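You operate a simulated robot arm through the tools that you are given. There is no shell and no other tool.

The job below is to be done with a simulated robot arm. You get a single attempt, and the scene is never put back.

Task
Take the load off the generator and stop it by its switch.
Fine: load dial to 0, breaker off, engine switch off, fuel tap shut, then pull the plug; the fan stays on.

It is judged by the outcome, as a careful person would: the job done as asked, and still so three seconds after it is handed in. It fails if anything else is knocked over, pushed out of place, dropped, spilled or broken.

Robot
A 7-joint arm with a fingered hand, fixed in place. Base frame: the origin is on the floor under the middle of its stand, x ahead of it, y to its left, z up. Units: cm, degrees, N and s.
It reaches about 133.3 cm from its shoulder. Its first joint turns from -69.0 to 172.0 degrees. Payload 5 kg.
The tool frame sits at the grasp point between the pads (the TCP): z along the fingers, y along the line on which they close. The tips reach 3.2 cm beyond it. The gripper opens to 16 cm; its body begins 8.9 cm behind the TCP. The gripper is a hand of 3 fingers: y runs from the thumb to the fingers, the wrist lies at [0, 0, -25.2] in the tool frame, and closing takes about 1.5 s.
Orientation is that of the tool frame in the base frame, as [roll, pitch, yaw] about the fixed x, y, z axes, in that order (R = Rz(yaw) Ry(pitch) Rx(roll)). With the fingers straight down and closing along the base's y, the tool's x points along the base's -x, its y along +y and its z along -z.

Tools
- The arm moves only by the tool move_arm. Its argument "steps" is one flat list of numbers, 7 for each row, row after row: the turn, a rotation vector about the tool's x, y, z in degrees, then the shift along the tool's x, y, z in cm, then the gripper command, from -1 (fully open) to 1 (shut), values between in proportion. In form: [ax, ay, az, tx, ty, tz, claw, ax, ay, az, tx, ty, tz, claw, ...]. A call has 1 to 20 rows; each row is the pose to reach, as a shift and turn from the pose commanded when the call began, along the tool's axes at that moment. Each row takes 0.2 s and may step no farther than 5 cm and 8.6 degrees from the row before; otherwise, or with a gripper value out of range, the whole call is refused. A pose out of reach is approached as far as the arm can. The call stops where the force on the tool passes 60 N (or 10 N more than at its start, if that is more) or the arm is blocked; 0.2 s more then pass. Each finger travels about 10.8 cm/s and halts on what it meets, pressing with about 24 N; the grip force reading is that of the motor and also rises with nothing between the fingers. The clock runs only during rows and for 0.2 s after the last one: add rows that repeat a pose to give the fingers time. The reply holds the time, the measured pose of the TCP, the force on the tool along the base axes, the opening and the grip force, in the units named above and with some noise, with the torque about the TCP (base axes, N m) and any sound that the robot's microphone picked up.
- Cameras (640 x 400 px; columns grow to the right, rows downward): "scene" is fixed at [21.78, 49.15, 145.36]; the picture's right is [-0.87, -0.49, 0.00], its down [-0.15, 0.26, -0.95] and it looks along [0.47, -0.83, -0.30] (base axes); focal length 335 px, centre (320, 200). "wrist" rides on the gripper at [6.5, -0.4, -11.6] in the tool frame; the picture's right is [0.06, 1.00, 0.00], its down [-0.87, 0.05, -0.49] and it looks along [-0.49, 0.03, 0.87] (tool axes); focal length 261 px, centre (320, 200). There is no depth. A picture from a camera that has moved, and an enlarged one, comes with that camera's place and axes in the base frame and with its lens. The place of the scene camera against the robot may be out by one fixed shift of up to 1.2 cm in any direction.
- snapshot(camera): a new picture of that camera. It takes no simulated time.
- slide_trunk(by): slides the trunk up (or, below 0, down) by that many cm; the arm rides with it, the base frame stays. It gives what a move gives, with no picture.
- hand_shape(shape): the hand has 3 fingers and takes this shape, open, in about a second: jaw (thumb against the fingers, like two jaws); tri (thumb and two fingers); tip (a fingertip pinch); poke (one finger out to press); point (the index stretched); flat (the hand flat); cup (the hand cupped); fist (a fist). The gripper value then closes the fingers along that shape, each until it touches; the sizes above hold for jaw. It gives what a move gives, with no picture.
- inspect(camera, box): a new picture of the part [left, top, right, bottom] of that camera's present view, enlarged. It takes no simulated time.
- sign_off(): hands the job in; it is judged then, once.

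Nothing tells you positions but the pictures and the camera data. Unless the task says otherwise, let go and move clear before handing in.

The tools are called after "Emit:" by a JSON object that holds its "api" and its "payload". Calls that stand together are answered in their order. move_arm: Moves the arm, as the interface text tells. Its arguments: {"type":"object","properties":{"steps":{"type":"array","items":{"type":"number"}}},"required":["steps"]} The other tools are called the same way: slide_trunk (by) moves the trunk up or down; hand_shape (shape) gives the hand a shape; snapshot (camera) takes a picture; inspect (camera, box) takes an enlarged picture of a part of a camera's view; sign_off () hands the job in.

At the start:

```text
time: 0.0
eef_pos: [58.04, -8.31, 129.42]
ee_rot: [-180.0, 0.0, -180.0]
force: [0.2, -0.6, 0.0]
wrist_torque: [0.01, 0.0, -0.01]
width: 15.99
finger_force: 0.1
shape: jaw
trunk travel left (down, up): [-77.5, 16.5]
```

scene: 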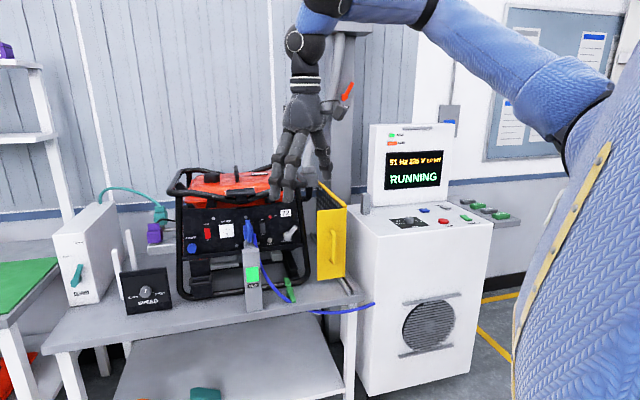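
wrist: 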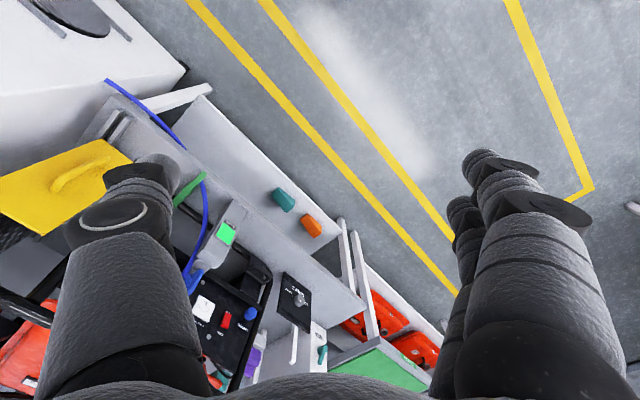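

I see a generator on a bench with several boxes near it (a load dial, a tank box with a tap, a console showing RUNNING). I'll look closer before moving anything.

Emit:
{"api": "inspect", "payload": {"camera": "scene", "box": [160, 160, 360, 310]}}

Emit:
{"api": "inspect", "payload": {"camera": "scene", "box": [40, 180, 190, 320]}}

Emit:
{"api": "inspect", "payload": {"camera": "scene", "box": [340, 110, 520, 250]}}

Emit:
{"api": "inspect", "payload": {"camera": "wrist", "box": [170, 170, 350, 400]}}

```text
2.67 times, centred on (260, 235) of scene
camera zoom: at [21.78, 49.15, 145.36], right [-0.87, -0.49, 0.0], down [-0.15, 0.26, -0.95], along [0.47, -0.83, -0.3], focal length 894 px, centre (480, 107)
```

zoom: 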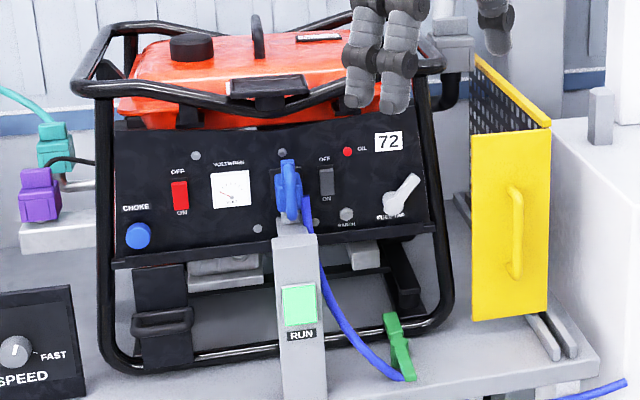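

```text
2.86 times, centred on (115, 250) of scene
camera zoom: at [21.78, 49.15, 145.36], right [-0.87, -0.49, 0.0], down [-0.15, 0.26, -0.95], along [0.47, -0.83, -0.3], focal length 958 px, centre (906, 57)
```

zoom: 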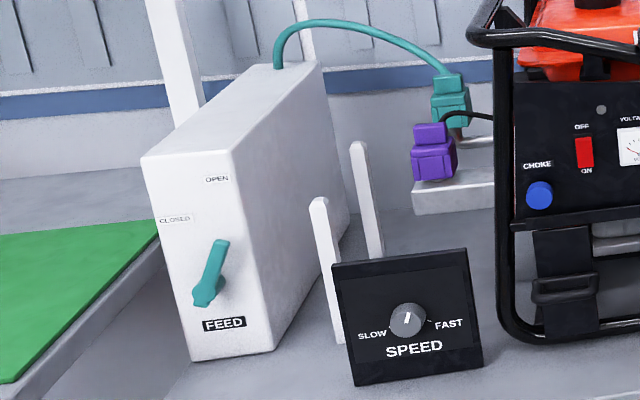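

```text
2.86 times, centred on (430, 180) of scene
camera zoom: at [21.78, 49.15, 145.36], right [-0.87, -0.49, 0.0], down [-0.15, 0.26, -0.95], along [0.47, -0.83, -0.3], focal length 958 px, centre (6, 257)
```

zoom: 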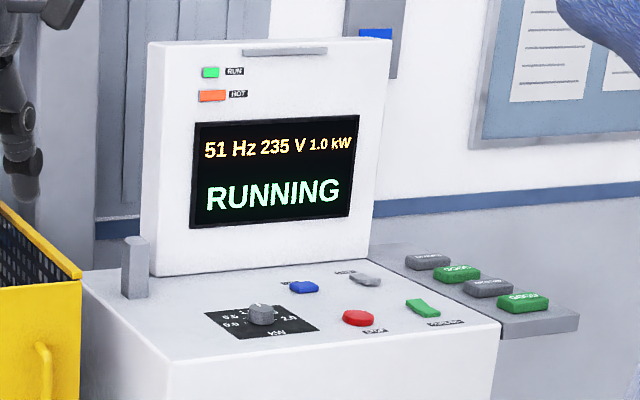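

```text
1.74 times, centred on (260, 285) of wrist
camera zoom: at [51.59, -8.62, 141.09], right [-0.06, 1.0, 0.0], down [0.87, 0.05, 0.49], along [0.49, 0.03, -0.87], focal length 453 px, centre (424, 52)
```

zoom: 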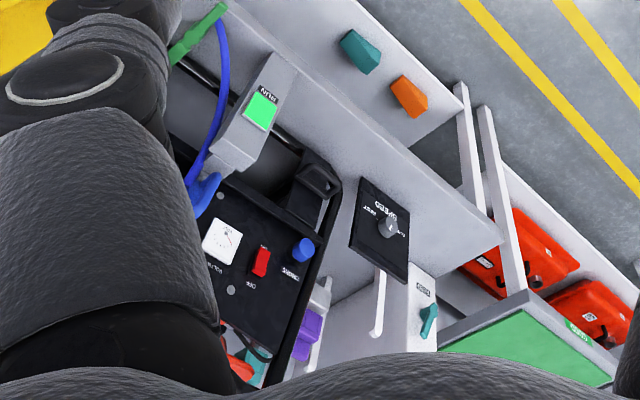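

The generator panel has a red engine rocker, grey breaker rocker, fuel tap lever and a blue plug; the load console has a kW dial. I'll zoom in further to read the labels.

Emit:
{"api": "inspect", "payload": {"camera": "scene", "box": [385, 195, 485, 240]}}

Emit:
{"api": "inspect", "payload": {"camera": "scene", "box": [180, 195, 240, 255]}}

Emit:
{"api": "inspect", "payload": {"camera": "scene", "box": [235, 195, 310, 255]}}

Emit:
{"api": "inspect", "payload": {"camera": "scene", "box": [230, 230, 310, 310]}}

Emit:
{"api": "inspect", "payload": {"camera": "scene", "box": [455, 190, 535, 235]}}

Emit:
{"api": "inspect", "payload": {"camera": "scene", "box": [300, 170, 420, 240]}}

```text
6.40 times, centred on (435, 218) of scene
camera zoom: at [21.78, 49.15, 145.36], right [-0.87, -0.49, 0.0], down [-0.15, 0.26, -0.95], along [0.47, -0.83, -0.3], focal length 2145 px, centre (-416, 88)
```

zoom: 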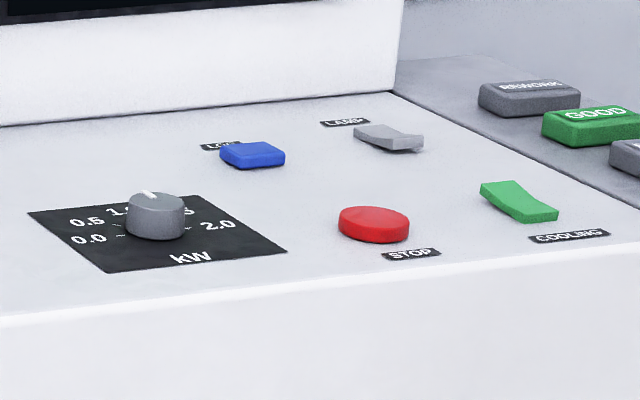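

```text
6.67 times, centred on (210, 225) of scene
camera zoom: at [21.78, 49.15, 145.36], right [-0.87, -0.49, 0.0], down [-0.15, 0.26, -0.95], along [0.47, -0.83, -0.3], focal length 2234 px, centre (1053, 33)
```

zoom: 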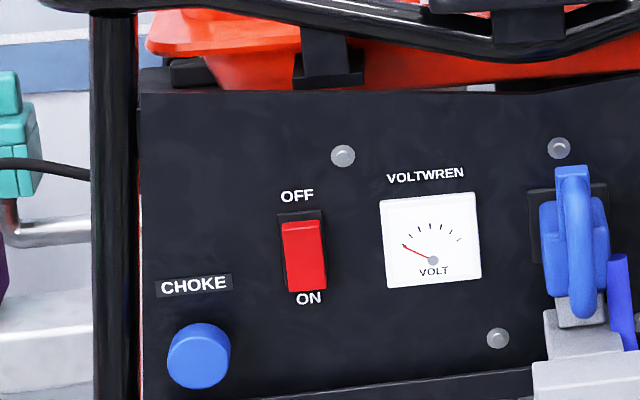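

```text
6.67 times, centred on (272, 225) of scene
camera zoom: at [21.78, 49.15, 145.36], right [-0.87, -0.49, 0.0], down [-0.15, 0.26, -0.95], along [0.47, -0.83, -0.3], focal length 2234 px, centre (637, 33)
```

zoom: 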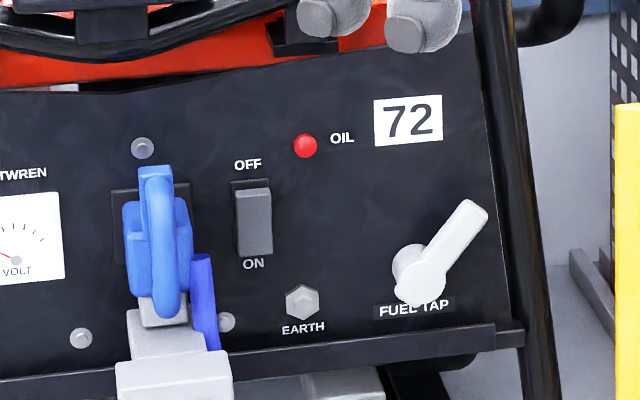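

```text
5.00 times, centred on (270, 270) of scene
camera zoom: at [21.78, 49.15, 145.36], right [-0.87, -0.49, 0.0], down [-0.15, 0.26, -0.95], along [0.47, -0.83, -0.3], focal length 1676 px, centre (570, -150)
```

zoom: 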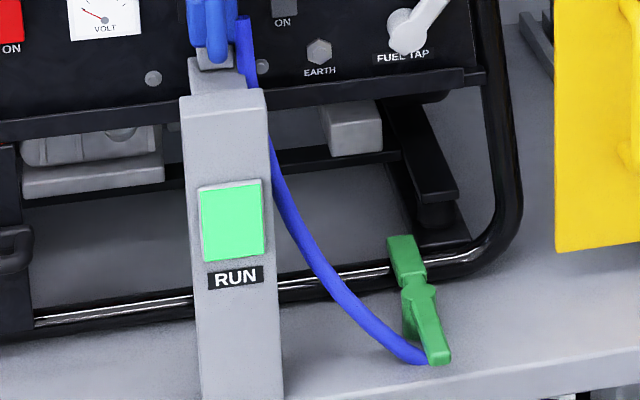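

```text
8.00 times, centred on (495, 212) of scene
camera zoom: at [21.78, 49.15, 145.36], right [-0.87, -0.49, 0.0], down [-0.15, 0.26, -0.95], along [0.47, -0.83, -0.3], focal length 2681 px, centre (-1080, 100)
```

zoom: 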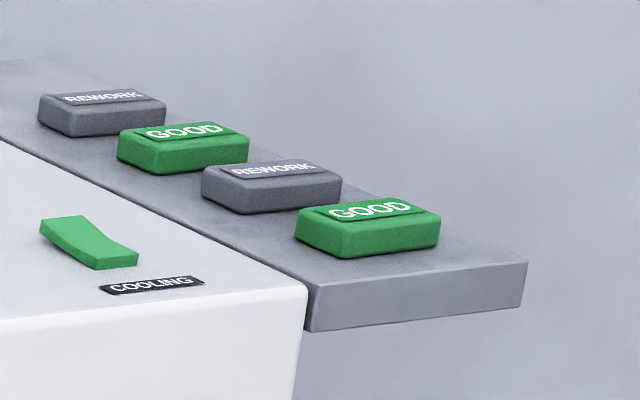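

```text
5.33 times, centred on (360, 205) of scene
camera zoom: at [21.78, 49.15, 145.36], right [-0.87, -0.49, 0.0], down [-0.15, 0.26, -0.95], along [0.47, -0.83, -0.3], focal length 1787 px, centre (107, 173)
```

zoom: 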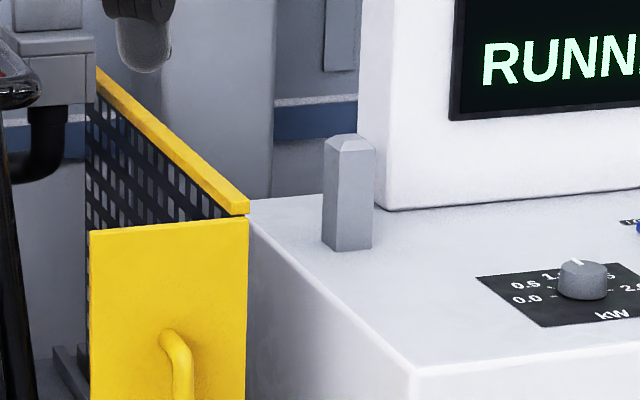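

Labels: the console has a kW load dial, STOP and COOLING; generator has ENGINE (red), breaker (grey), FUEL TAP. I'll zoom on the tap, dial and plug to see markings.

Emit:
{"api": "inspect", "payload": {"camera": "scene", "box": [285, 220, 315, 245]}}

Emit:
{"api": "inspect", "payload": {"camera": "scene", "box": [385, 210, 435, 240]}}

Emit:
{"api": "inspect", "payload": {"camera": "scene", "box": [235, 210, 285, 260]}}

Emit:
{"api": "inspect", "payload": {"camera": "scene", "box": [385, 120, 455, 200]}}

Emit:
{"api": "inspect", "payload": {"camera": "scene", "box": [280, 30, 480, 180]}}

Emit:
{"api": "inspect", "payload": {"camera": "scene", "box": [230, 260, 400, 400]}}

```text
16.00 times, centred on (300, 232) of scene
camera zoom: at [21.78, 49.15, 145.36], right [-0.87, -0.49, 0.0], down [-0.15, 0.26, -0.95], along [0.47, -0.83, -0.3], focal length 5362 px, centre (640, -320)
```

zoom: 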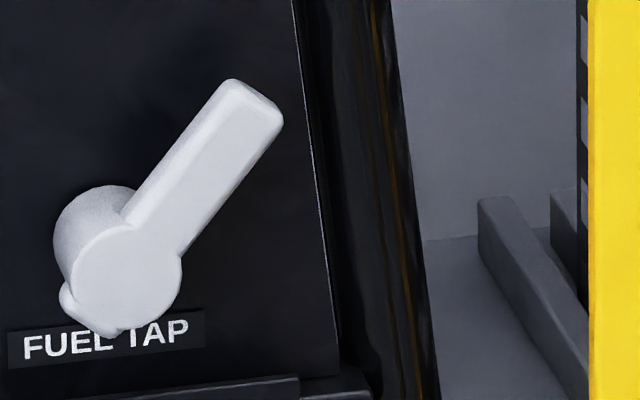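

```text
12.80 times, centred on (410, 225) of scene
camera zoom: at [21.78, 49.15, 145.36], right [-0.87, -0.49, 0.0], down [-0.15, 0.26, -0.95], along [0.47, -0.83, -0.3], focal length 4290 px, centre (-832, -120)
```

zoom: 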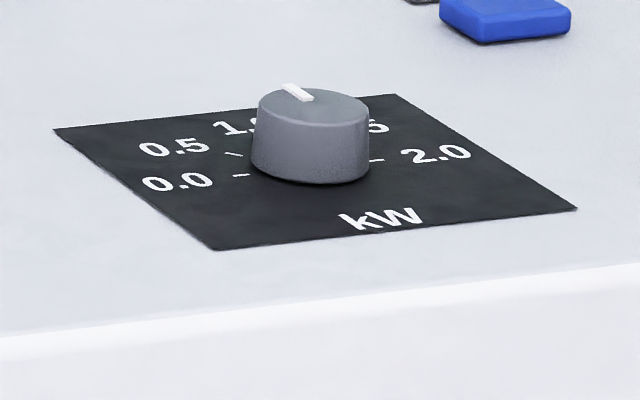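

```text
8.00 times, centred on (260, 235) of scene
camera zoom: at [21.78, 49.15, 145.36], right [-0.87, -0.49, 0.0], down [-0.15, 0.26, -0.95], along [0.47, -0.83, -0.3], focal length 2681 px, centre (800, -80)
```

zoom: 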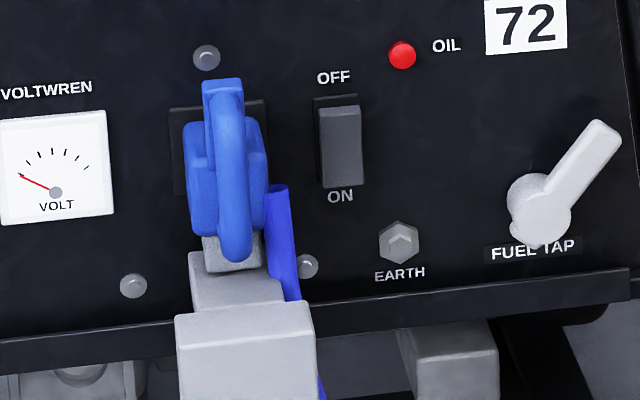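

```text
5.00 times, centred on (420, 160) of scene
camera zoom: at [21.78, 49.15, 145.36], right [-0.87, -0.49, 0.0], down [-0.15, 0.26, -0.95], along [0.47, -0.83, -0.3], focal length 1676 px, centre (-180, 400)
```

zoom: 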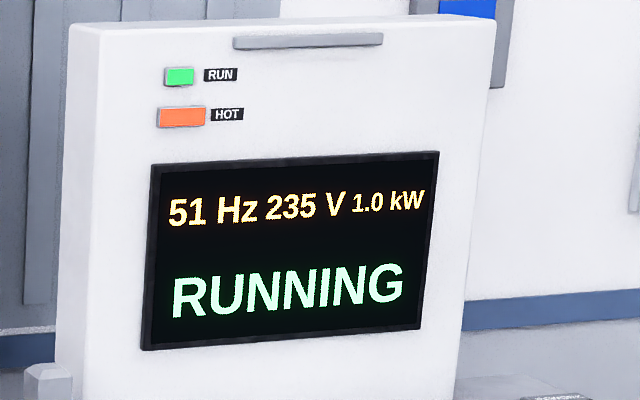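

```text
2.67 times, centred on (380, 105) of scene
camera zoom: at [21.78, 49.15, 145.36], right [-0.87, -0.49, 0.0], down [-0.15, 0.26, -0.95], along [0.47, -0.83, -0.3], focal length 894 px, centre (160, 453)
```

zoom: 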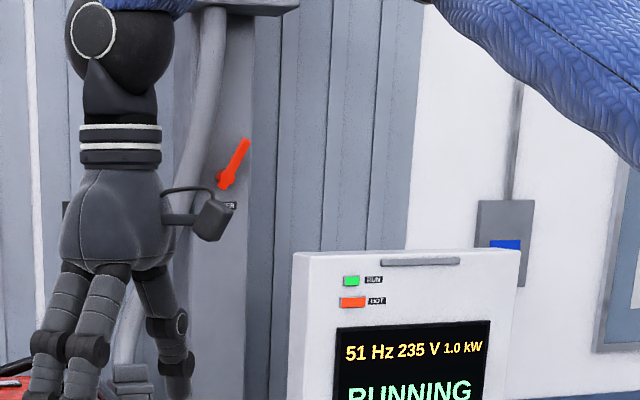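

```text
2.86 times, centred on (315, 330) of scene
camera zoom: at [21.78, 49.15, 145.36], right [-0.87, -0.49, 0.0], down [-0.15, 0.26, -0.95], along [0.47, -0.83, -0.3], focal length 958 px, centre (334, -171)
```

zoom: 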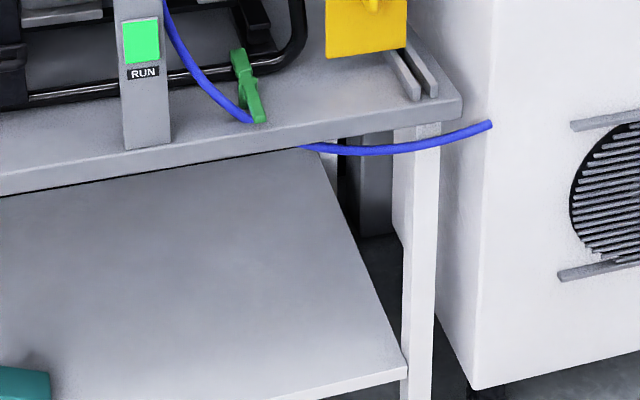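

Labels are clear: kW dial at 1.0 (0.0 is a quarter turn left), both rockers ON with OFF at the top, the fuel tap lever pointing up-right, and the blue plug behind a grey RUN post. I'll swing the hand over toward the console, staying high, to see it with the wrist camera.

Emit:
{"api": "move_arm", "payload": {"steps": [0, 0, 8.2, 1.2, -2.4, -0.5, -1, 0, 0, 16.4, 2.4, -4.8, -1, -1, 0, 0, 24.6, 3.6, -7.2, -1.5, -1, 0, 0, 32.8, 4.8, -9.6, -2, -1, 0, 0, 41, 6, -12, -2.5, -1, 0, 0, 45, 7.2, -14.4, -3, -1, 0, 0, 45, 8.4, -16.8, -3.5, -1, 0, 0, 45, 9.6, -19.2, -4, -1, 0, 0, 45, 10.8, -21.6, -4.5, -1, 0, 0, 45, 12, -24, -5, -1]}}

Emit:
{"api": "snapshot", "payload": {"camera": "wrist"}}

Emit:
{"api": "snapshot", "payload": {"camera": "scene"}}

```text
time: 2.2
eef_pos: [45.91, -32.23, 134.48]
ee_rot: [179.9, 0.0, 135.1]
force: [-0.7, -0.3, 0.8]
wrist_torque: [0.02, -0.05, 0.01]
width: 16.02
finger_force: 0.0
shape: jaw
trunk travel left (down, up): [-77.5, 16.5]
```

```text
taken
camera wrist: at [40.95, -27.91, 146.06], right [0.66, 0.75, 0.0], down [0.65, -0.58, 0.49], along [0.37, -0.32, -0.87], focal length 261 px, centre (320, 200)
```

wrist: 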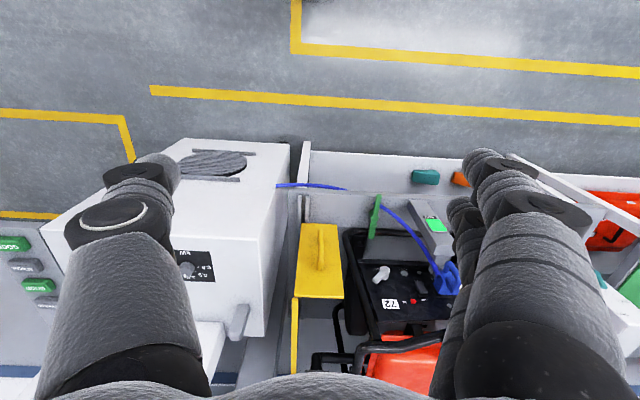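

```text
taken
```

scene: 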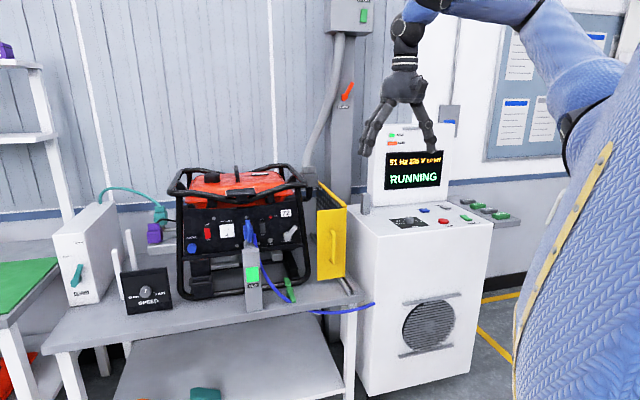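

From this pose the bench and console line up with a 45° heading: I take the kW dial to be near (56, -91, 92), and the generator panel to be on the plane 0.707(x−y)≈100, facing the robot. Next I'll hover high above the dial to check reach and get a better look.

Emit:
{"api": "move_arm", "payload": {"steps": [0, 0, 0, -3.7, -2.6, 0.8, -0.25, 0, 0, 0, -7.4, -5.2, 1.6, -0.25, 0, 0, 0, -11.1, -7.8, 2.4, -0.25, 0, 0, 0, -14.8, -10.4, 3.2, -0.25, 0, 0, 0, -18.5, -13, 4, -0.25, 0, 0, 0, -22.2, -15.6, 4.8, -0.25, 0, 0, 0, -25.9, -18.2, 5.6, -0.25, 0, 0, 0, -29.6, -20.8, 6.4, -0.25, 0, 0, 0, -33.3, -23.4, 7.2, -0.25, 0, 0, 0, -37, -26, 8, -0.25]}}

Emit:
{"api": "snapshot", "payload": {"camera": "wrist"}}

Emit:
{"api": "snapshot", "payload": {"camera": "scene"}}

```text
time: 4.4
eef_pos: [68.15, -73.2, 118.81]
ee_rot: [179.9, -0.1, 135.1]
force: [0.4, -0.5, 0.4]
wrist_torque: [0.05, 0.0, -0.03]
width: 10.01
finger_force: 0.0
shape: jaw
out of reach, approached as far as the arm can: row 3, 4, 5, 6, 7, 8, 9, 10
trunk travel left (down, up): [-77.5, 16.5]
```

```text
taken
camera wrist: at [63.22, -68.75, 130.35], right [0.66, 0.75, 0.0], down [0.65, -0.58, 0.49], along [0.37, -0.32, -0.87], focal length 261 px, centre (320, 200)
```

wrist: 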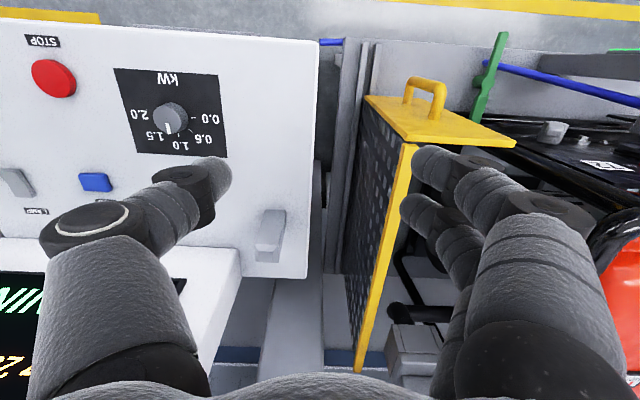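

```text
taken
```

scene: 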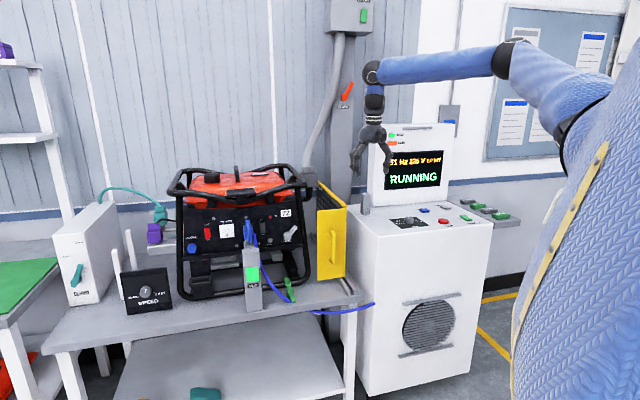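

The hand stopped short near (68, -73, 119), seemingly a shoulder joint limit or reach limit. I'll look at how the arm is posed to work out the shoulder's place.

Emit:
{"api": "inspect", "payload": {"camera": "scene", "box": [340, 0, 640, 190]}}

Emit:
{"api": "inspect", "payload": {"camera": "wrist", "box": [0, 20, 300, 220]}}

Emit:
{"api": "inspect", "payload": {"camera": "wrist", "box": [440, 20, 640, 220]}}

```text
2.11 times, centred on (490, 95) of scene
camera zoom: at [21.78, 49.15, 145.36], right [-0.87, -0.49, 0.0], down [-0.15, 0.26, -0.95], along [0.47, -0.83, -0.3], focal length 706 px, centre (-38, 421)
```

zoom: 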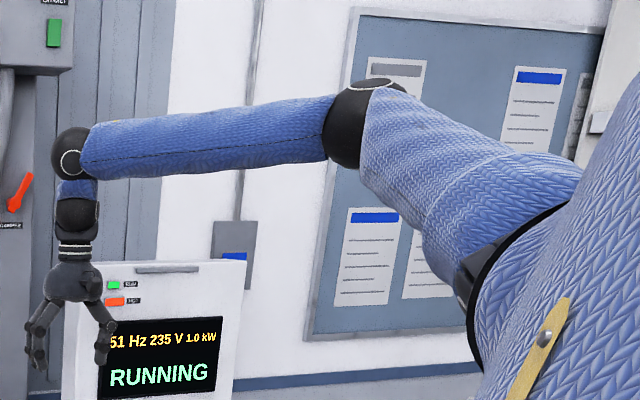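

```text
2.00 times, centred on (150, 120) of wrist
camera zoom: at [63.22, -68.75, 130.35], right [0.66, 0.75, 0.0], down [0.65, -0.58, 0.49], along [0.37, -0.32, -0.87], focal length 521 px, centre (660, 360)
```

zoom: 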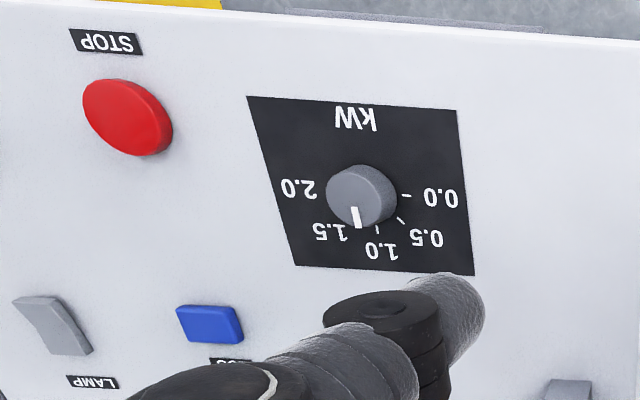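

```text
2.00 times, centred on (540, 120) of wrist
camera zoom: at [63.22, -68.75, 130.35], right [0.66, 0.75, 0.0], down [0.65, -0.58, 0.49], along [0.37, -0.32, -0.87], focal length 521 px, centre (-120, 360)
```

zoom: 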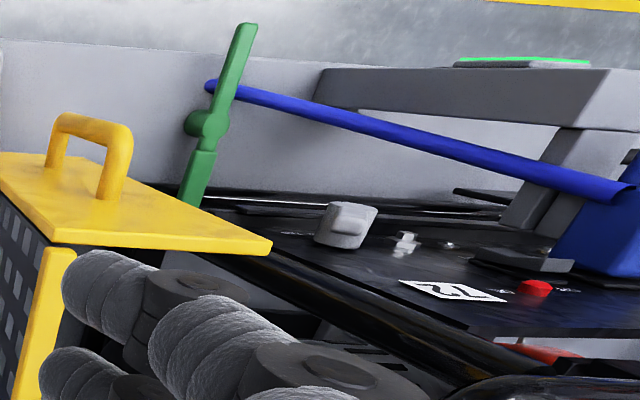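

The arm's straight reach (~98 cm to the wrist bend) means the dial can't be met with the hand vertical; I'll need to tilt the fingers outward about 30°. First a null move to see whether the commanded pose follows the measured pose.

Emit:
{"api": "move_arm", "payload": {"steps": [0, 0, 0, 0, 0, 0, -0.25]}}

```text
time: 4.8
eef_pos: [68.02, -72.92, 119.0]
ee_rot: [179.9, 0.1, 135.0]
force: [-0.7, -0.8, -0.1]
wrist_torque: [0.03, -0.01, -0.01]
width: 10.02
finger_force: 0.1
shape: jaw
trunk travel left (down, up): [-77.5, 16.5]
```

The commanded pose follows the measured one. Now I'll move to hover about 10 cm above the dial with the fingers tilted outward 30°.

Emit:
{"api": "move_arm", "payload": {"steps": [0.66, -3.71, 2.44, -0.14, -2.49, 1.0, -0.25, 1.31, -7.43, 4.89, -0.28, -4.98, 2.5, -0.25, 1.97, -11.14, 7.33, -0.42, -7.48, 4.2, -0.25, 2.62, -14.86, 9.78, -0.57, -9.97, 6.0, -0.25, 3.28, -18.57, 12.22, -0.71, -12.46, 8.0, -0.25, 3.93, -22.28, 14.66, -0.85, -14.95, 10.0, -0.25, 4.59, -26.0, 17.11, -0.99, -17.45, 12.0, -0.25, 5.24, -29.71, 19.55, -1.13, -19.94, 13.7, -0.25]}}

Emit:
{"api": "snapshot", "payload": {"camera": "wrist"}}

Emit:
{"api": "snapshot", "payload": {"camera": "scene"}}

```text
time: 6.8
eef_pos: [64.55, -86.83, 133.19]
ee_rot: [144.9, 37.9, 94.7]
force: [0.5, 0.2, 0.8]
wrist_torque: [0.02, 0.06, -0.07]
width: 10.04
finger_force: 0.1
shape: jaw
out of reach, approached as far as the arm can: row 1, 2, 3, 4, 5, 6
trunk travel left (down, up): [-77.5, 16.5]
stopped in row 8: the arm was blocked; the commanded pose is now the measured one
```

```text
taken
camera wrist: at [56.73, -76.54, 136.6], right [0.78, 0.47, 0.41], down [-0.2, -0.44, 0.88], along [0.59, -0.77, -0.24], focal length 261 px, centre (320, 200)
```

wrist: 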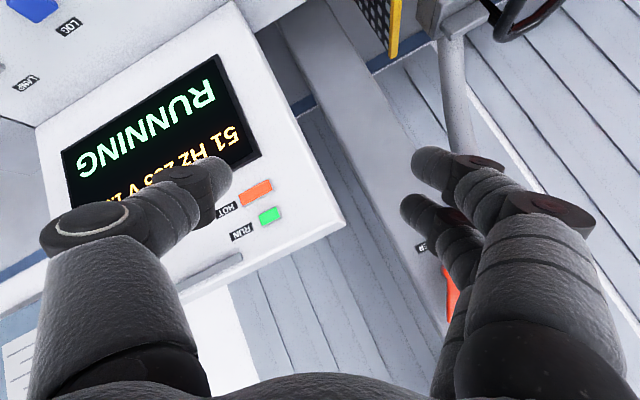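

```text
taken
```

scene: 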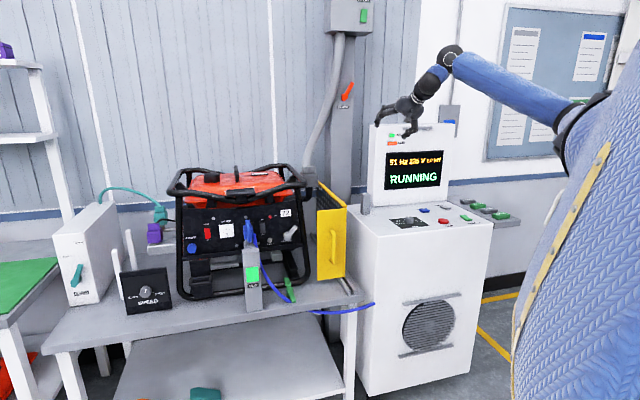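

The arm wandered to (64.6, -86.8, 133.2) and was blocked, so its elbow configuration matters here. I'll look at the arm before backing off.

Emit:
{"api": "inspect", "payload": {"camera": "scene", "box": [340, 0, 640, 190]}}

Emit:
{"api": "inspect", "payload": {"camera": "scene", "box": [360, 30, 480, 130]}}

```text
2.11 times, centred on (490, 95) of scene
camera zoom: at [21.78, 49.15, 145.36], right [-0.87, -0.49, 0.0], down [-0.15, 0.26, -0.95], along [0.47, -0.83, -0.3], focal length 706 px, centre (-38, 421)
```

zoom: 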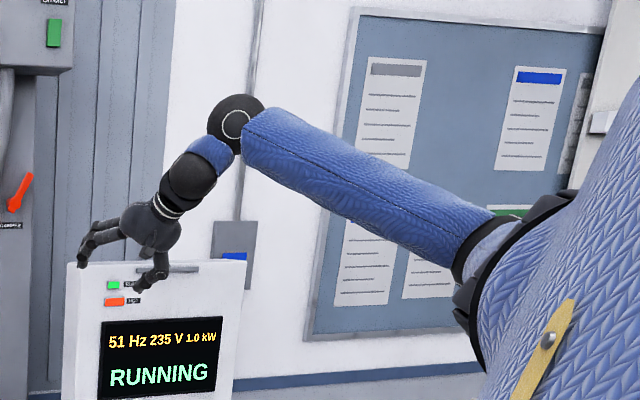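

```text
4.00 times, centred on (420, 80) of scene
camera zoom: at [21.78, 49.15, 145.36], right [-0.87, -0.49, 0.0], down [-0.15, 0.26, -0.95], along [0.47, -0.83, -0.3], focal length 1340 px, centre (-80, 680)
```

zoom: 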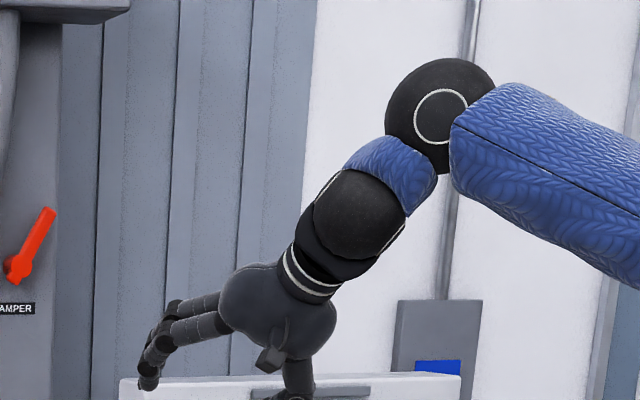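

The hand is hanging in free air in front of the console screen, touching nothing. I'll back it off to the earlier vertical pose, nearer the robot, then come at the dial from a reachable wrist position.

Emit:
{"api": "move_arm", "payload": {"steps": [2.4, 5.8, -3.26, 1.54, 0.97, -0.79, -0.25, 4.81, 11.61, -6.52, 3.09, 1.94, -1.58, -0.25, 7.21, 17.41, -9.79, 4.63, 2.91, -2.36, -0.25, 9.62, 23.22, -13.05, 6.18, 3.89, -3.15, -0.25, 12.02, 29.02, -16.31, 7.72, 4.86, -3.94, -0.25, 14.42, 34.83, -19.57, 9.26, 5.83, -4.73, -0.25, 16.83, 40.63, -22.84, 10.81, 6.8, -5.51, -0.25, 19.23, 46.44, -26.1, 12.35, 7.77, -6.3, -0.25]}}

Emit:
{"api": "snapshot", "payload": {"camera": "scene"}}

```text
time: 8.8
eef_pos: [41.77, -71.19, 186.54]
ee_rot: [129.6, 37.7, 116.8]
force: [1.4, -0.9, 0.8]
wrist_torque: [-0.04, 0.07, 0.06]
width: 10.01
finger_force: 0.1
shape: jaw
out of reach, approached as far as the arm can: row 2
trunk travel left (down, up): [-77.5, 16.5]
stopped in row 8: the arm was blocked; the commanded pose is now the measured one
```

```text
taken
```

scene: 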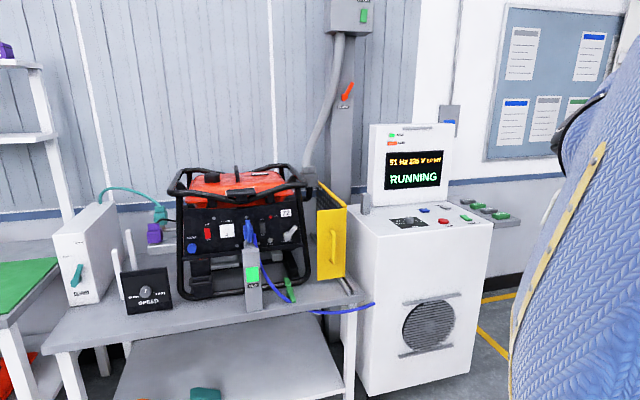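

The arm swung up high to (42, -71, 187), evidently changing its elbow configuration, clear of everything. I'll pause to let it settle and look.

Emit:
{"api": "move_arm", "payload": {"steps": [0, 0, 0, 0, 0, 0, -0.25, 0, 0, 0, 0, 0, 0, -0.25]}}

Emit:
{"api": "snapshot", "payload": {"camera": "wrist"}}

```text
time: 9.4
eef_pos: [40.98, -71.19, 186.68]
ee_rot: [129.4, 37.8, 116.6]
force: [-0.8, -0.2, 0.6]
wrist_torque: [0.01, -0.02, 0.03]
width: 9.99
finger_force: 0.0
shape: jaw
trunk travel left (down, up): [-77.5, 16.5]
```

```text
taken
camera wrist: at [28.65, -66.87, 188.24], right [0.33, 0.75, 0.57], down [-0.1, -0.58, 0.81], along [0.94, -0.32, -0.12], focal length 261 px, centre (320, 200)
```

wrist: 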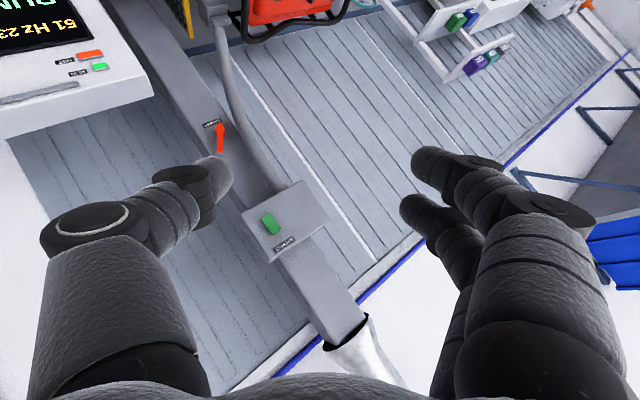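

The arm has now flipped to a shoulder configuration that should reach the right side freely. I'll move in halves toward a high hover over the dial and check each time.

Emit:
{"api": "move_arm", "payload": {"steps": [3.21, 0.42, 0.29, 1.33, -2.79, 2.68, -0.25, 6.43, 0.84, 0.59, 2.65, -5.58, 5.35, -0.25, 9.64, 1.26, 0.88, 3.98, -8.36, 8.03, -0.25, 12.85, 1.68, 1.18, 5.3, -11.15, 10.7, -0.25, 16.06, 2.09, 1.47, 6.63, -13.94, 13.38, -0.25, 19.28, 2.51, 1.76, 7.95, -16.73, 16.05, -0.25, 22.49, 2.93, 2.06, 9.28, -19.51, 18.73, -0.25, 25.7, 3.35, 2.35, 10.6, -22.3, 21.4, -0.25]}}

Emit:
{"api": "snapshot", "payload": {"camera": "scene"}}

Emit:
{"api": "snapshot", "payload": {"camera": "wrist"}}

```text
time: 11.2
eef_pos: [48.19, -79.62, 155.59]
ee_rot: [155.2, 33.6, 117.0]
force: [-0.2, -0.5, 0.5]
wrist_torque: [0.01, 0.0, 0.0]
width: 10.01
finger_force: 0.1
shape: jaw
trunk travel left (down, up): [-77.5, 16.5]
```

```text
taken
```

scene: 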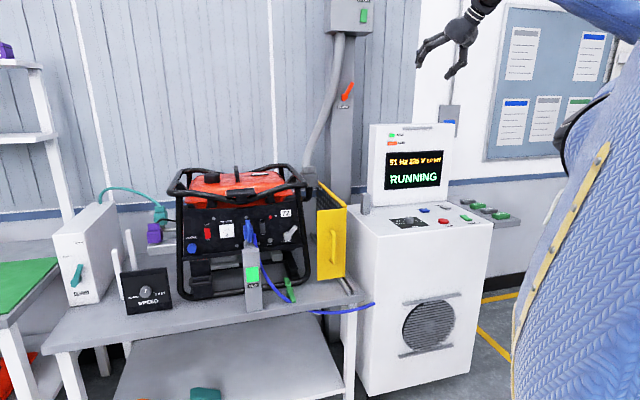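

```text
taken
camera wrist: at [38.51, -71.95, 160.7], right [0.68, 0.66, 0.31], down [0.07, -0.48, 0.87], along [0.73, -0.57, -0.38], focal length 261 px, centre (320, 200)
```

wrist: 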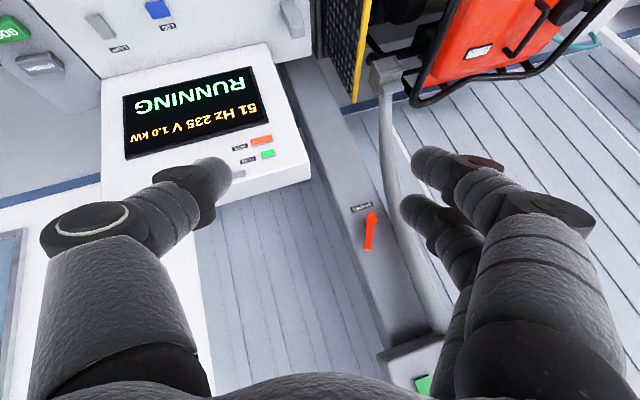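

That works smoothly in this configuration. Continuing down to z ≈ 118 above the dial.

Emit:
{"api": "move_arm", "payload": {"steps": [2.86, 0.37, 0.26, 1.36, -1.52, 3.83, -0.25, 5.71, 0.74, 0.52, 2.72, -3.03, 7.66, -0.25, 8.57, 1.12, 0.78, 4.09, -4.55, 11.48, -0.25, 11.42, 1.49, 1.04, 5.45, -6.07, 15.31, -0.25, 14.28, 1.86, 1.31, 6.81, -7.58, 19.14, -0.25, 17.13, 2.23, 1.57, 8.17, -9.1, 22.97, -0.25, 19.99, 2.61, 1.83, 9.54, -10.62, 26.79, -0.25, 22.84, 2.98, 2.09, 10.9, -12.13, 30.62, -0.25, 25.7, 3.35, 2.35, 12.26, -13.65, 34.45, -0.25]}}

Emit:
{"api": "snapshot", "payload": {"camera": "scene"}}

Emit:
{"api": "snapshot", "payload": {"camera": "wrist"}}

```text
time: 13.2
eef_pos: [54.75, -87.92, 118.25]
ee_rot: [179.9, 29.8, 115.1]
force: [0.6, -0.1, -1.0]
wrist_torque: [0.03, 0.01, 0.0]
width: 10.02
finger_force: 0.0
shape: jaw
trunk travel left (down, up): [-77.5, 16.5]
```

```text
taken
```

scene: 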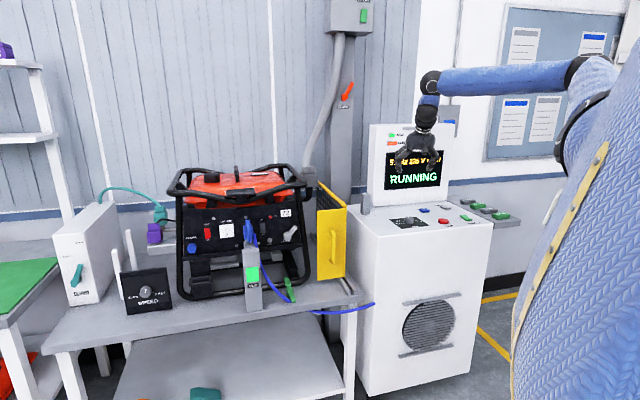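

```text
taken
camera wrist: at [49.53, -77.67, 125.03], right [0.88, 0.47, -0.03], down [0.26, -0.44, 0.86], along [0.39, -0.77, -0.51], focal length 261 px, centre (320, 200)
```

wrist: 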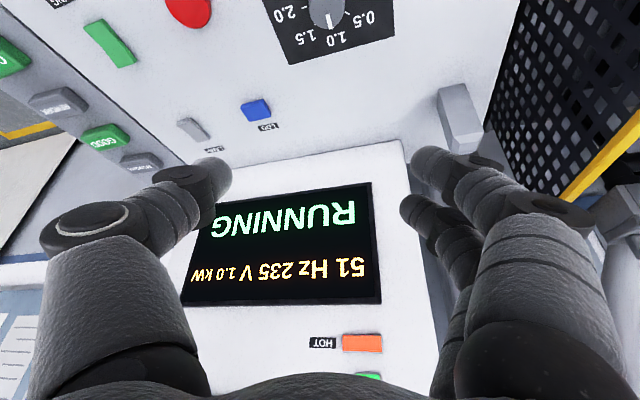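

Good: the hand is over the dial as commanded, tilted 30°. Next I'll lower to z≈105 while twisting 45° clockwise about the vertical, to be ready for a counter-clockwise turn of the dial.

Emit:
{"api": "move_arm", "payload": {"steps": [3.75, 0, 6.5, 1.01, 0.18, 1.92, -0.25, 7.5, 0, 12.99, 2.02, 0.36, 3.84, -0.25, 11.25, 0, 19.49, 3.03, 0.55, 5.76, -0.25, 15, 0, 25.98, 4.04, 0.73, 7.67, -0.25, 18.75, 0, 32.48, 5.05, 0.91, 9.59, -0.25, 22.5, 0, 38.97, 6.06, 1.09, 11.51, -0.25]}}

Emit:
{"api": "snapshot", "payload": {"camera": "wrist"}}

Emit:
{"api": "snapshot", "payload": {"camera": "scene"}}

```text
time: 14.6
eef_pos: [56.53, -87.52, 106.17]
ee_rot: [178.9, 29.6, 69.5]
force: [-1.9, 0.2, -7.0]
wrist_torque: [-0.36, 0.01, 0.13]
width: 9.99
finger_force: 0.0
shape: jaw
trunk travel left (down, up): [-77.5, 16.5]
```

```text
taken
camera wrist: at [59.89, -76.62, 113.05], right [0.96, -0.29, -0.01], down [-0.14, -0.5, 0.86], along [-0.26, -0.82, -0.52], focal length 261 px, centre (320, 200)
```

wrist: 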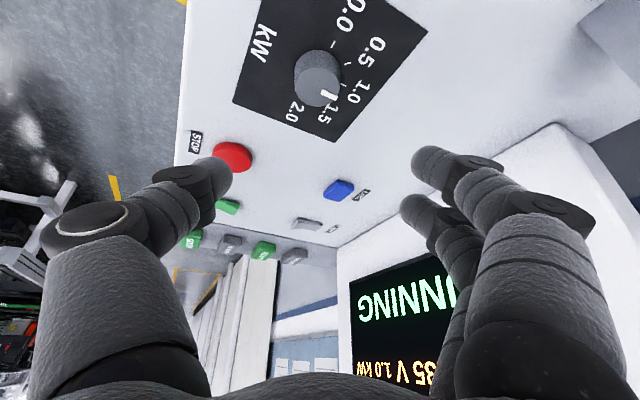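

```text
taken
```

scene: 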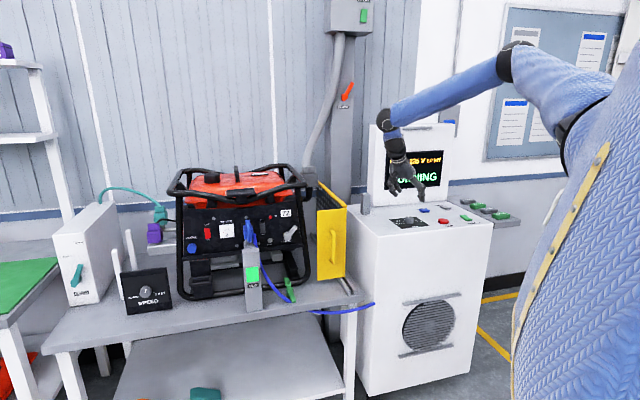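

The hand is hovering 14 cm above the console surface; I saw a small force reading, so I'll hold still a moment to see if it persists.

Emit:
{"api": "move_arm", "payload": {"steps": [0, 0, 0, 0, 0, 0, -0.25, 0, 0, 0, 0, 0, 0, -0.25]}}

Emit:
{"api": "inspect", "payload": {"camera": "scene", "box": [360, 90, 480, 250]}}

```text
time: 15.2
eef_pos: [55.9, -87.75, 105.23]
ee_rot: [180.0, 29.9, 70.2]
force: [-0.2, 0.1, 0.0]
wrist_torque: [0.02, 0.01, 0.01]
width: 10.01
finger_force: 0.1
shape: jaw
trunk travel left (down, up): [-77.5, 16.5]
```

```text
2.50 times, centred on (420, 170) of scene
camera zoom: at [21.78, 49.15, 145.36], right [-0.87, -0.49, 0.0], down [-0.15, 0.26, -0.95], along [0.47, -0.83, -0.3], focal length 838 px, centre (70, 275)
```

zoom: 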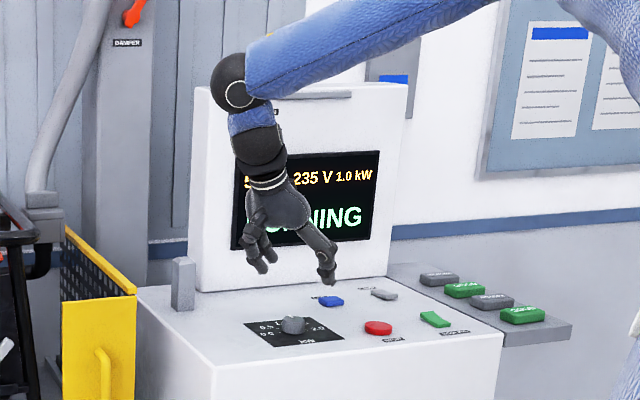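

Settled with no force. Now a fresh wrist view to locate the knob precisely.

Emit:
{"api": "inspect", "payload": {"camera": "wrist", "box": [220, 0, 440, 150]}}

Emit:
{"api": "inspect", "payload": {"camera": "scene", "box": [385, 195, 485, 240]}}

```text
2.67 times, centred on (330, 75) of wrist
camera zoom: at [59.41, -76.73, 112.04], right [0.96, -0.29, -0.03], down [-0.12, -0.5, 0.86], along [-0.26, -0.82, -0.51], focal length 695 px, centre (293, 533)
```

zoom: 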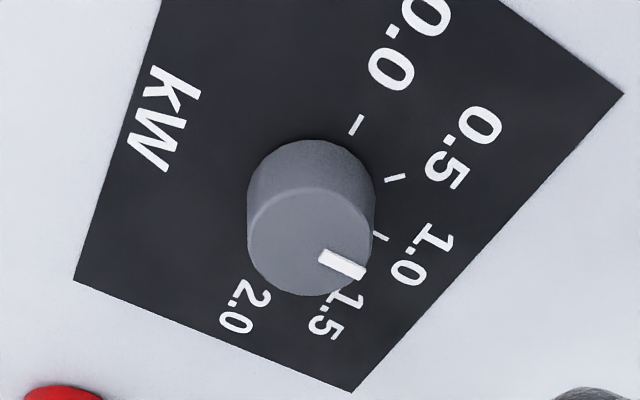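

```text
6.40 times, centred on (435, 218) of scene
camera zoom: at [21.78, 49.15, 145.36], right [-0.87, -0.49, 0.0], down [-0.15, 0.26, -0.95], along [0.47, -0.83, -0.3], focal length 2145 px, centre (-416, 88)
```

zoom: 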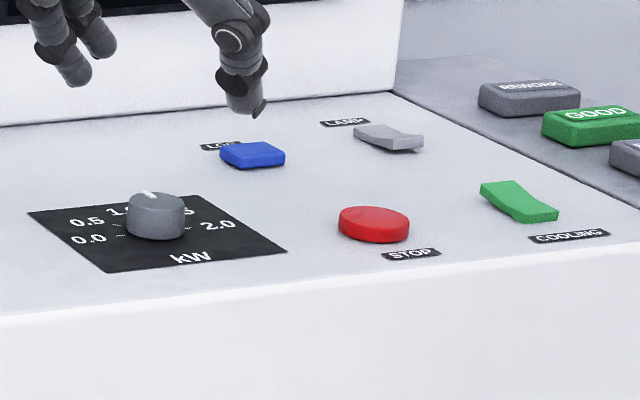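

The knob is ~3.8 cm wide, centred near (55.5, -89.6), top at z≈93.8 and the surface at ≈91.5. I'll lower to just around its top with the fingers open to 10 cm.

Emit:
{"api": "move_arm", "payload": {"steps": [0, 0, 0, 1.09, 0.06, 2.03, -0.25, 0, 0, 0, 2.18, 0.13, 4.06, -0.25, 0, 0, 0, 3.28, 0.2, 6.1, -0.25, 0, 0, 0, 4.37, 0.26, 8.13, -0.25, 0, 0, 0, 4.37, 0.26, 8.13, -0.25]}}

Emit:
{"api": "snapshot", "payload": {"camera": "wrist"}}

Emit:
{"api": "inspect", "payload": {"camera": "scene", "box": [385, 180, 485, 240]}}

```text
time: 16.4
eef_pos: [55.79, -87.98, 96.12]
ee_rot: [179.9, 29.8, 70.1]
force: [-0.7, 0.1, 0.5]
wrist_torque: [-0.03, -0.02, 0.0]
width: 10.0
finger_force: 0.0
shape: jaw
trunk travel left (down, up): [-77.5, 16.5]
```

```text
taken
camera wrist: at [59.33, -77.02, 103.02], right [0.96, -0.29, -0.03], down [-0.12, -0.5, 0.86], along [-0.26, -0.82, -0.51], focal length 261 px, centre (320, 200)
```

wrist: 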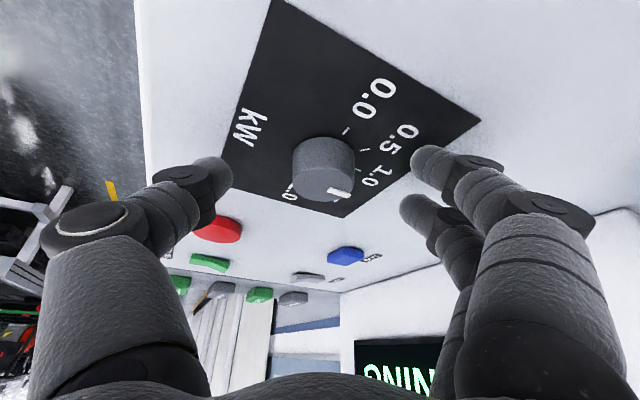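

```text
6.40 times, centred on (435, 210) of scene
camera zoom: at [21.78, 49.15, 145.36], right [-0.87, -0.49, 0.0], down [-0.15, 0.26, -0.95], along [0.47, -0.83, -0.3], focal length 2145 px, centre (-416, 136)
```

zoom: 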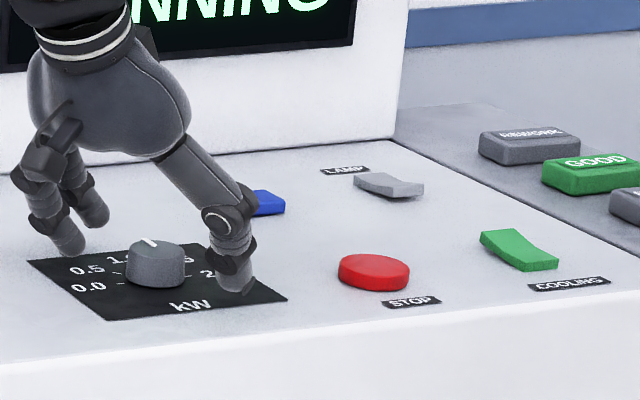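

The fingers bracket the knob nicely. I'll drop a further 0.8 cm and close on it.

Emit:
{"api": "move_arm", "payload": {"steps": [0, 0, 0, 0.38, 0.22, 0.7, -0.25, 0, 0, 0, 0.38, 0.22, 0.7, -0.25, 0, 0, 0, 0.38, 0.22, 0.7, 0.2, 0, 0, 0, 0.38, 0.22, 0.7, 0.5, 0, 0, 0, 0.38, 0.22, 0.7, 0.8, 0, 0, 0, 0.38, 0.22, 0.7, 1, 0, 0, 0, 0.38, 0.22, 0.7, 1, 0, 0, 0, 0.38, 0.22, 0.7, 1]}}

Emit:
{"api": "snapshot", "payload": {"camera": "wrist"}}

Emit:
{"api": "inspect", "payload": {"camera": "scene", "box": [385, 180, 485, 240]}}

```text
time: 18.2
eef_pos: [55.85, -88.0, 95.87]
ee_rot: [179.7, 29.9, 70.1]
force: [-2.8, -11.1, 44.2]
wrist_torque: [-1.27, -2.24, -0.7]
width: 4.41
finger_force: 24.2
shape: jaw
trunk travel left (down, up): [-77.5, 16.5]
```

```text
taken
camera wrist: at [59.32, -77.0, 102.51], right [0.96, -0.29, -0.03], down [-0.12, -0.49, 0.86], along [-0.26, -0.82, -0.51], focal length 261 px, centre (320, 200)
```

wrist: 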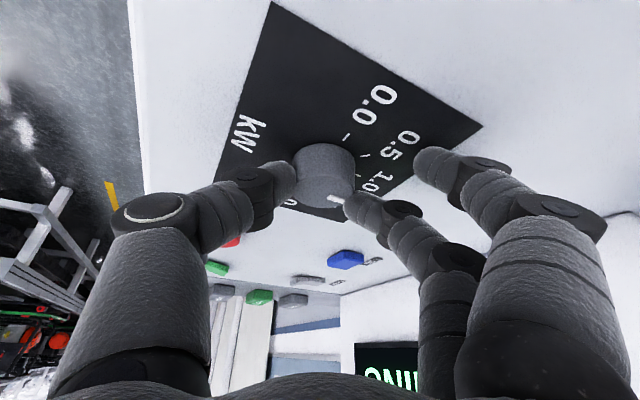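

```text
6.40 times, centred on (435, 210) of scene
camera zoom: at [21.78, 49.15, 145.36], right [-0.87, -0.49, 0.0], down [-0.15, 0.26, -0.95], along [0.47, -0.83, -0.3], focal length 2145 px, centre (-416, 136)
```

zoom: 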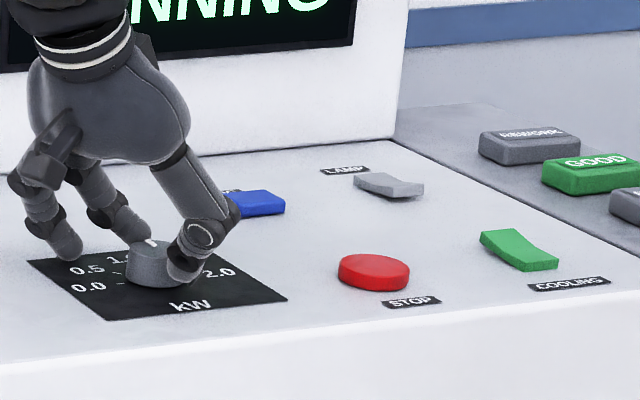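

One of the two fingers met the console top before reaching the knob (because of the tilt), so the hand presses down with 44 N. I'll open, lift, and try the fingertip-pinch shape instead.

Emit:
{"api": "move_arm", "payload": {"steps": [0, 0, 0, -0.25, 0, -0.43, 0.6, 0, 0, 0, -0.25, 0, -0.43, 0.2, 0, 0, 0, -0.25, 0, -0.43, -0.25, 0, 0, 0, -0.25, 0, -0.43, -0.25, 0, 0, 0, -1.5, 0, -2.6, -0.25, 0, 0, 0, -3, 0, -5.2, -0.25, 0, 0, 0, -4.5, 0, -7.8, -0.25, 0, 0, 0, -5.5, 0, -9.53, -0.25]}}

Emit:
{"api": "hand_shape", "payload": {"shape": "tip"}}

Emit:
{"api": "snapshot", "payload": {"camera": "wrist"}}

Emit:
{"api": "inspect", "payload": {"camera": "scene", "box": [370, 110, 490, 240]}}

```text
time: 20.0
eef_pos: [56.12, -88.17, 106.33]
ee_rot: [180.0, 29.8, 70.1]
force: [-0.3, 0.3, -0.1]
wrist_torque: [0.02, -0.03, 0.04]
width: 9.96
finger_force: 0.0
shape: jaw
trunk travel left (down, up): [-77.5, 16.5]
```

```text
time: 20.9
eef_pos: [56.21, -88.2, 106.25]
ee_rot: [180.0, 30.0, 70.1]
force: [0.5, 0.0, 0.7]
wrist_torque: [0.01, 0.0, 0.02]
width: 15.99
finger_force: 0.1
shape: tip
trunk travel left (down, up): [-77.5, 16.5]
```

```text
taken
camera wrist: at [59.64, -77.18, 113.06], right [0.96, -0.29, -0.03], down [-0.12, -0.5, 0.86], along [-0.26, -0.82, -0.51], focal length 261 px, centre (320, 200)
```

wrist: 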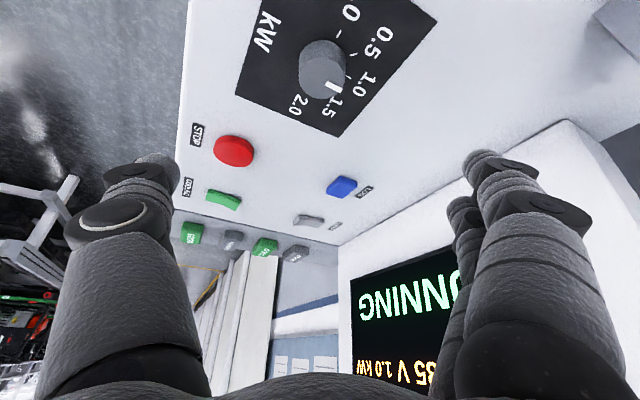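

```text
3.08 times, centred on (430, 175) of scene
camera zoom: at [21.78, 49.15, 145.36], right [-0.87, -0.49, 0.0], down [-0.15, 0.26, -0.95], along [0.47, -0.83, -0.3], focal length 1031 px, centre (-18, 277)
```

zoom: 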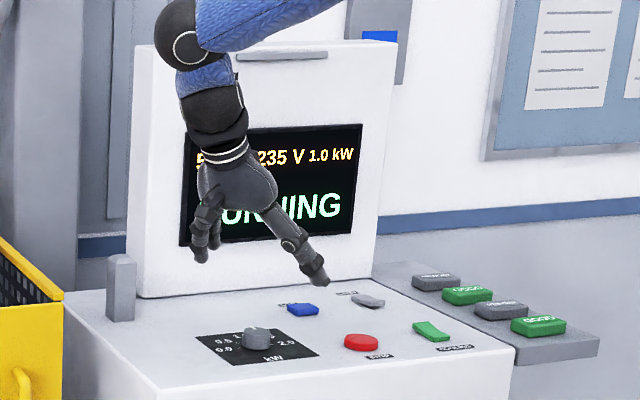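

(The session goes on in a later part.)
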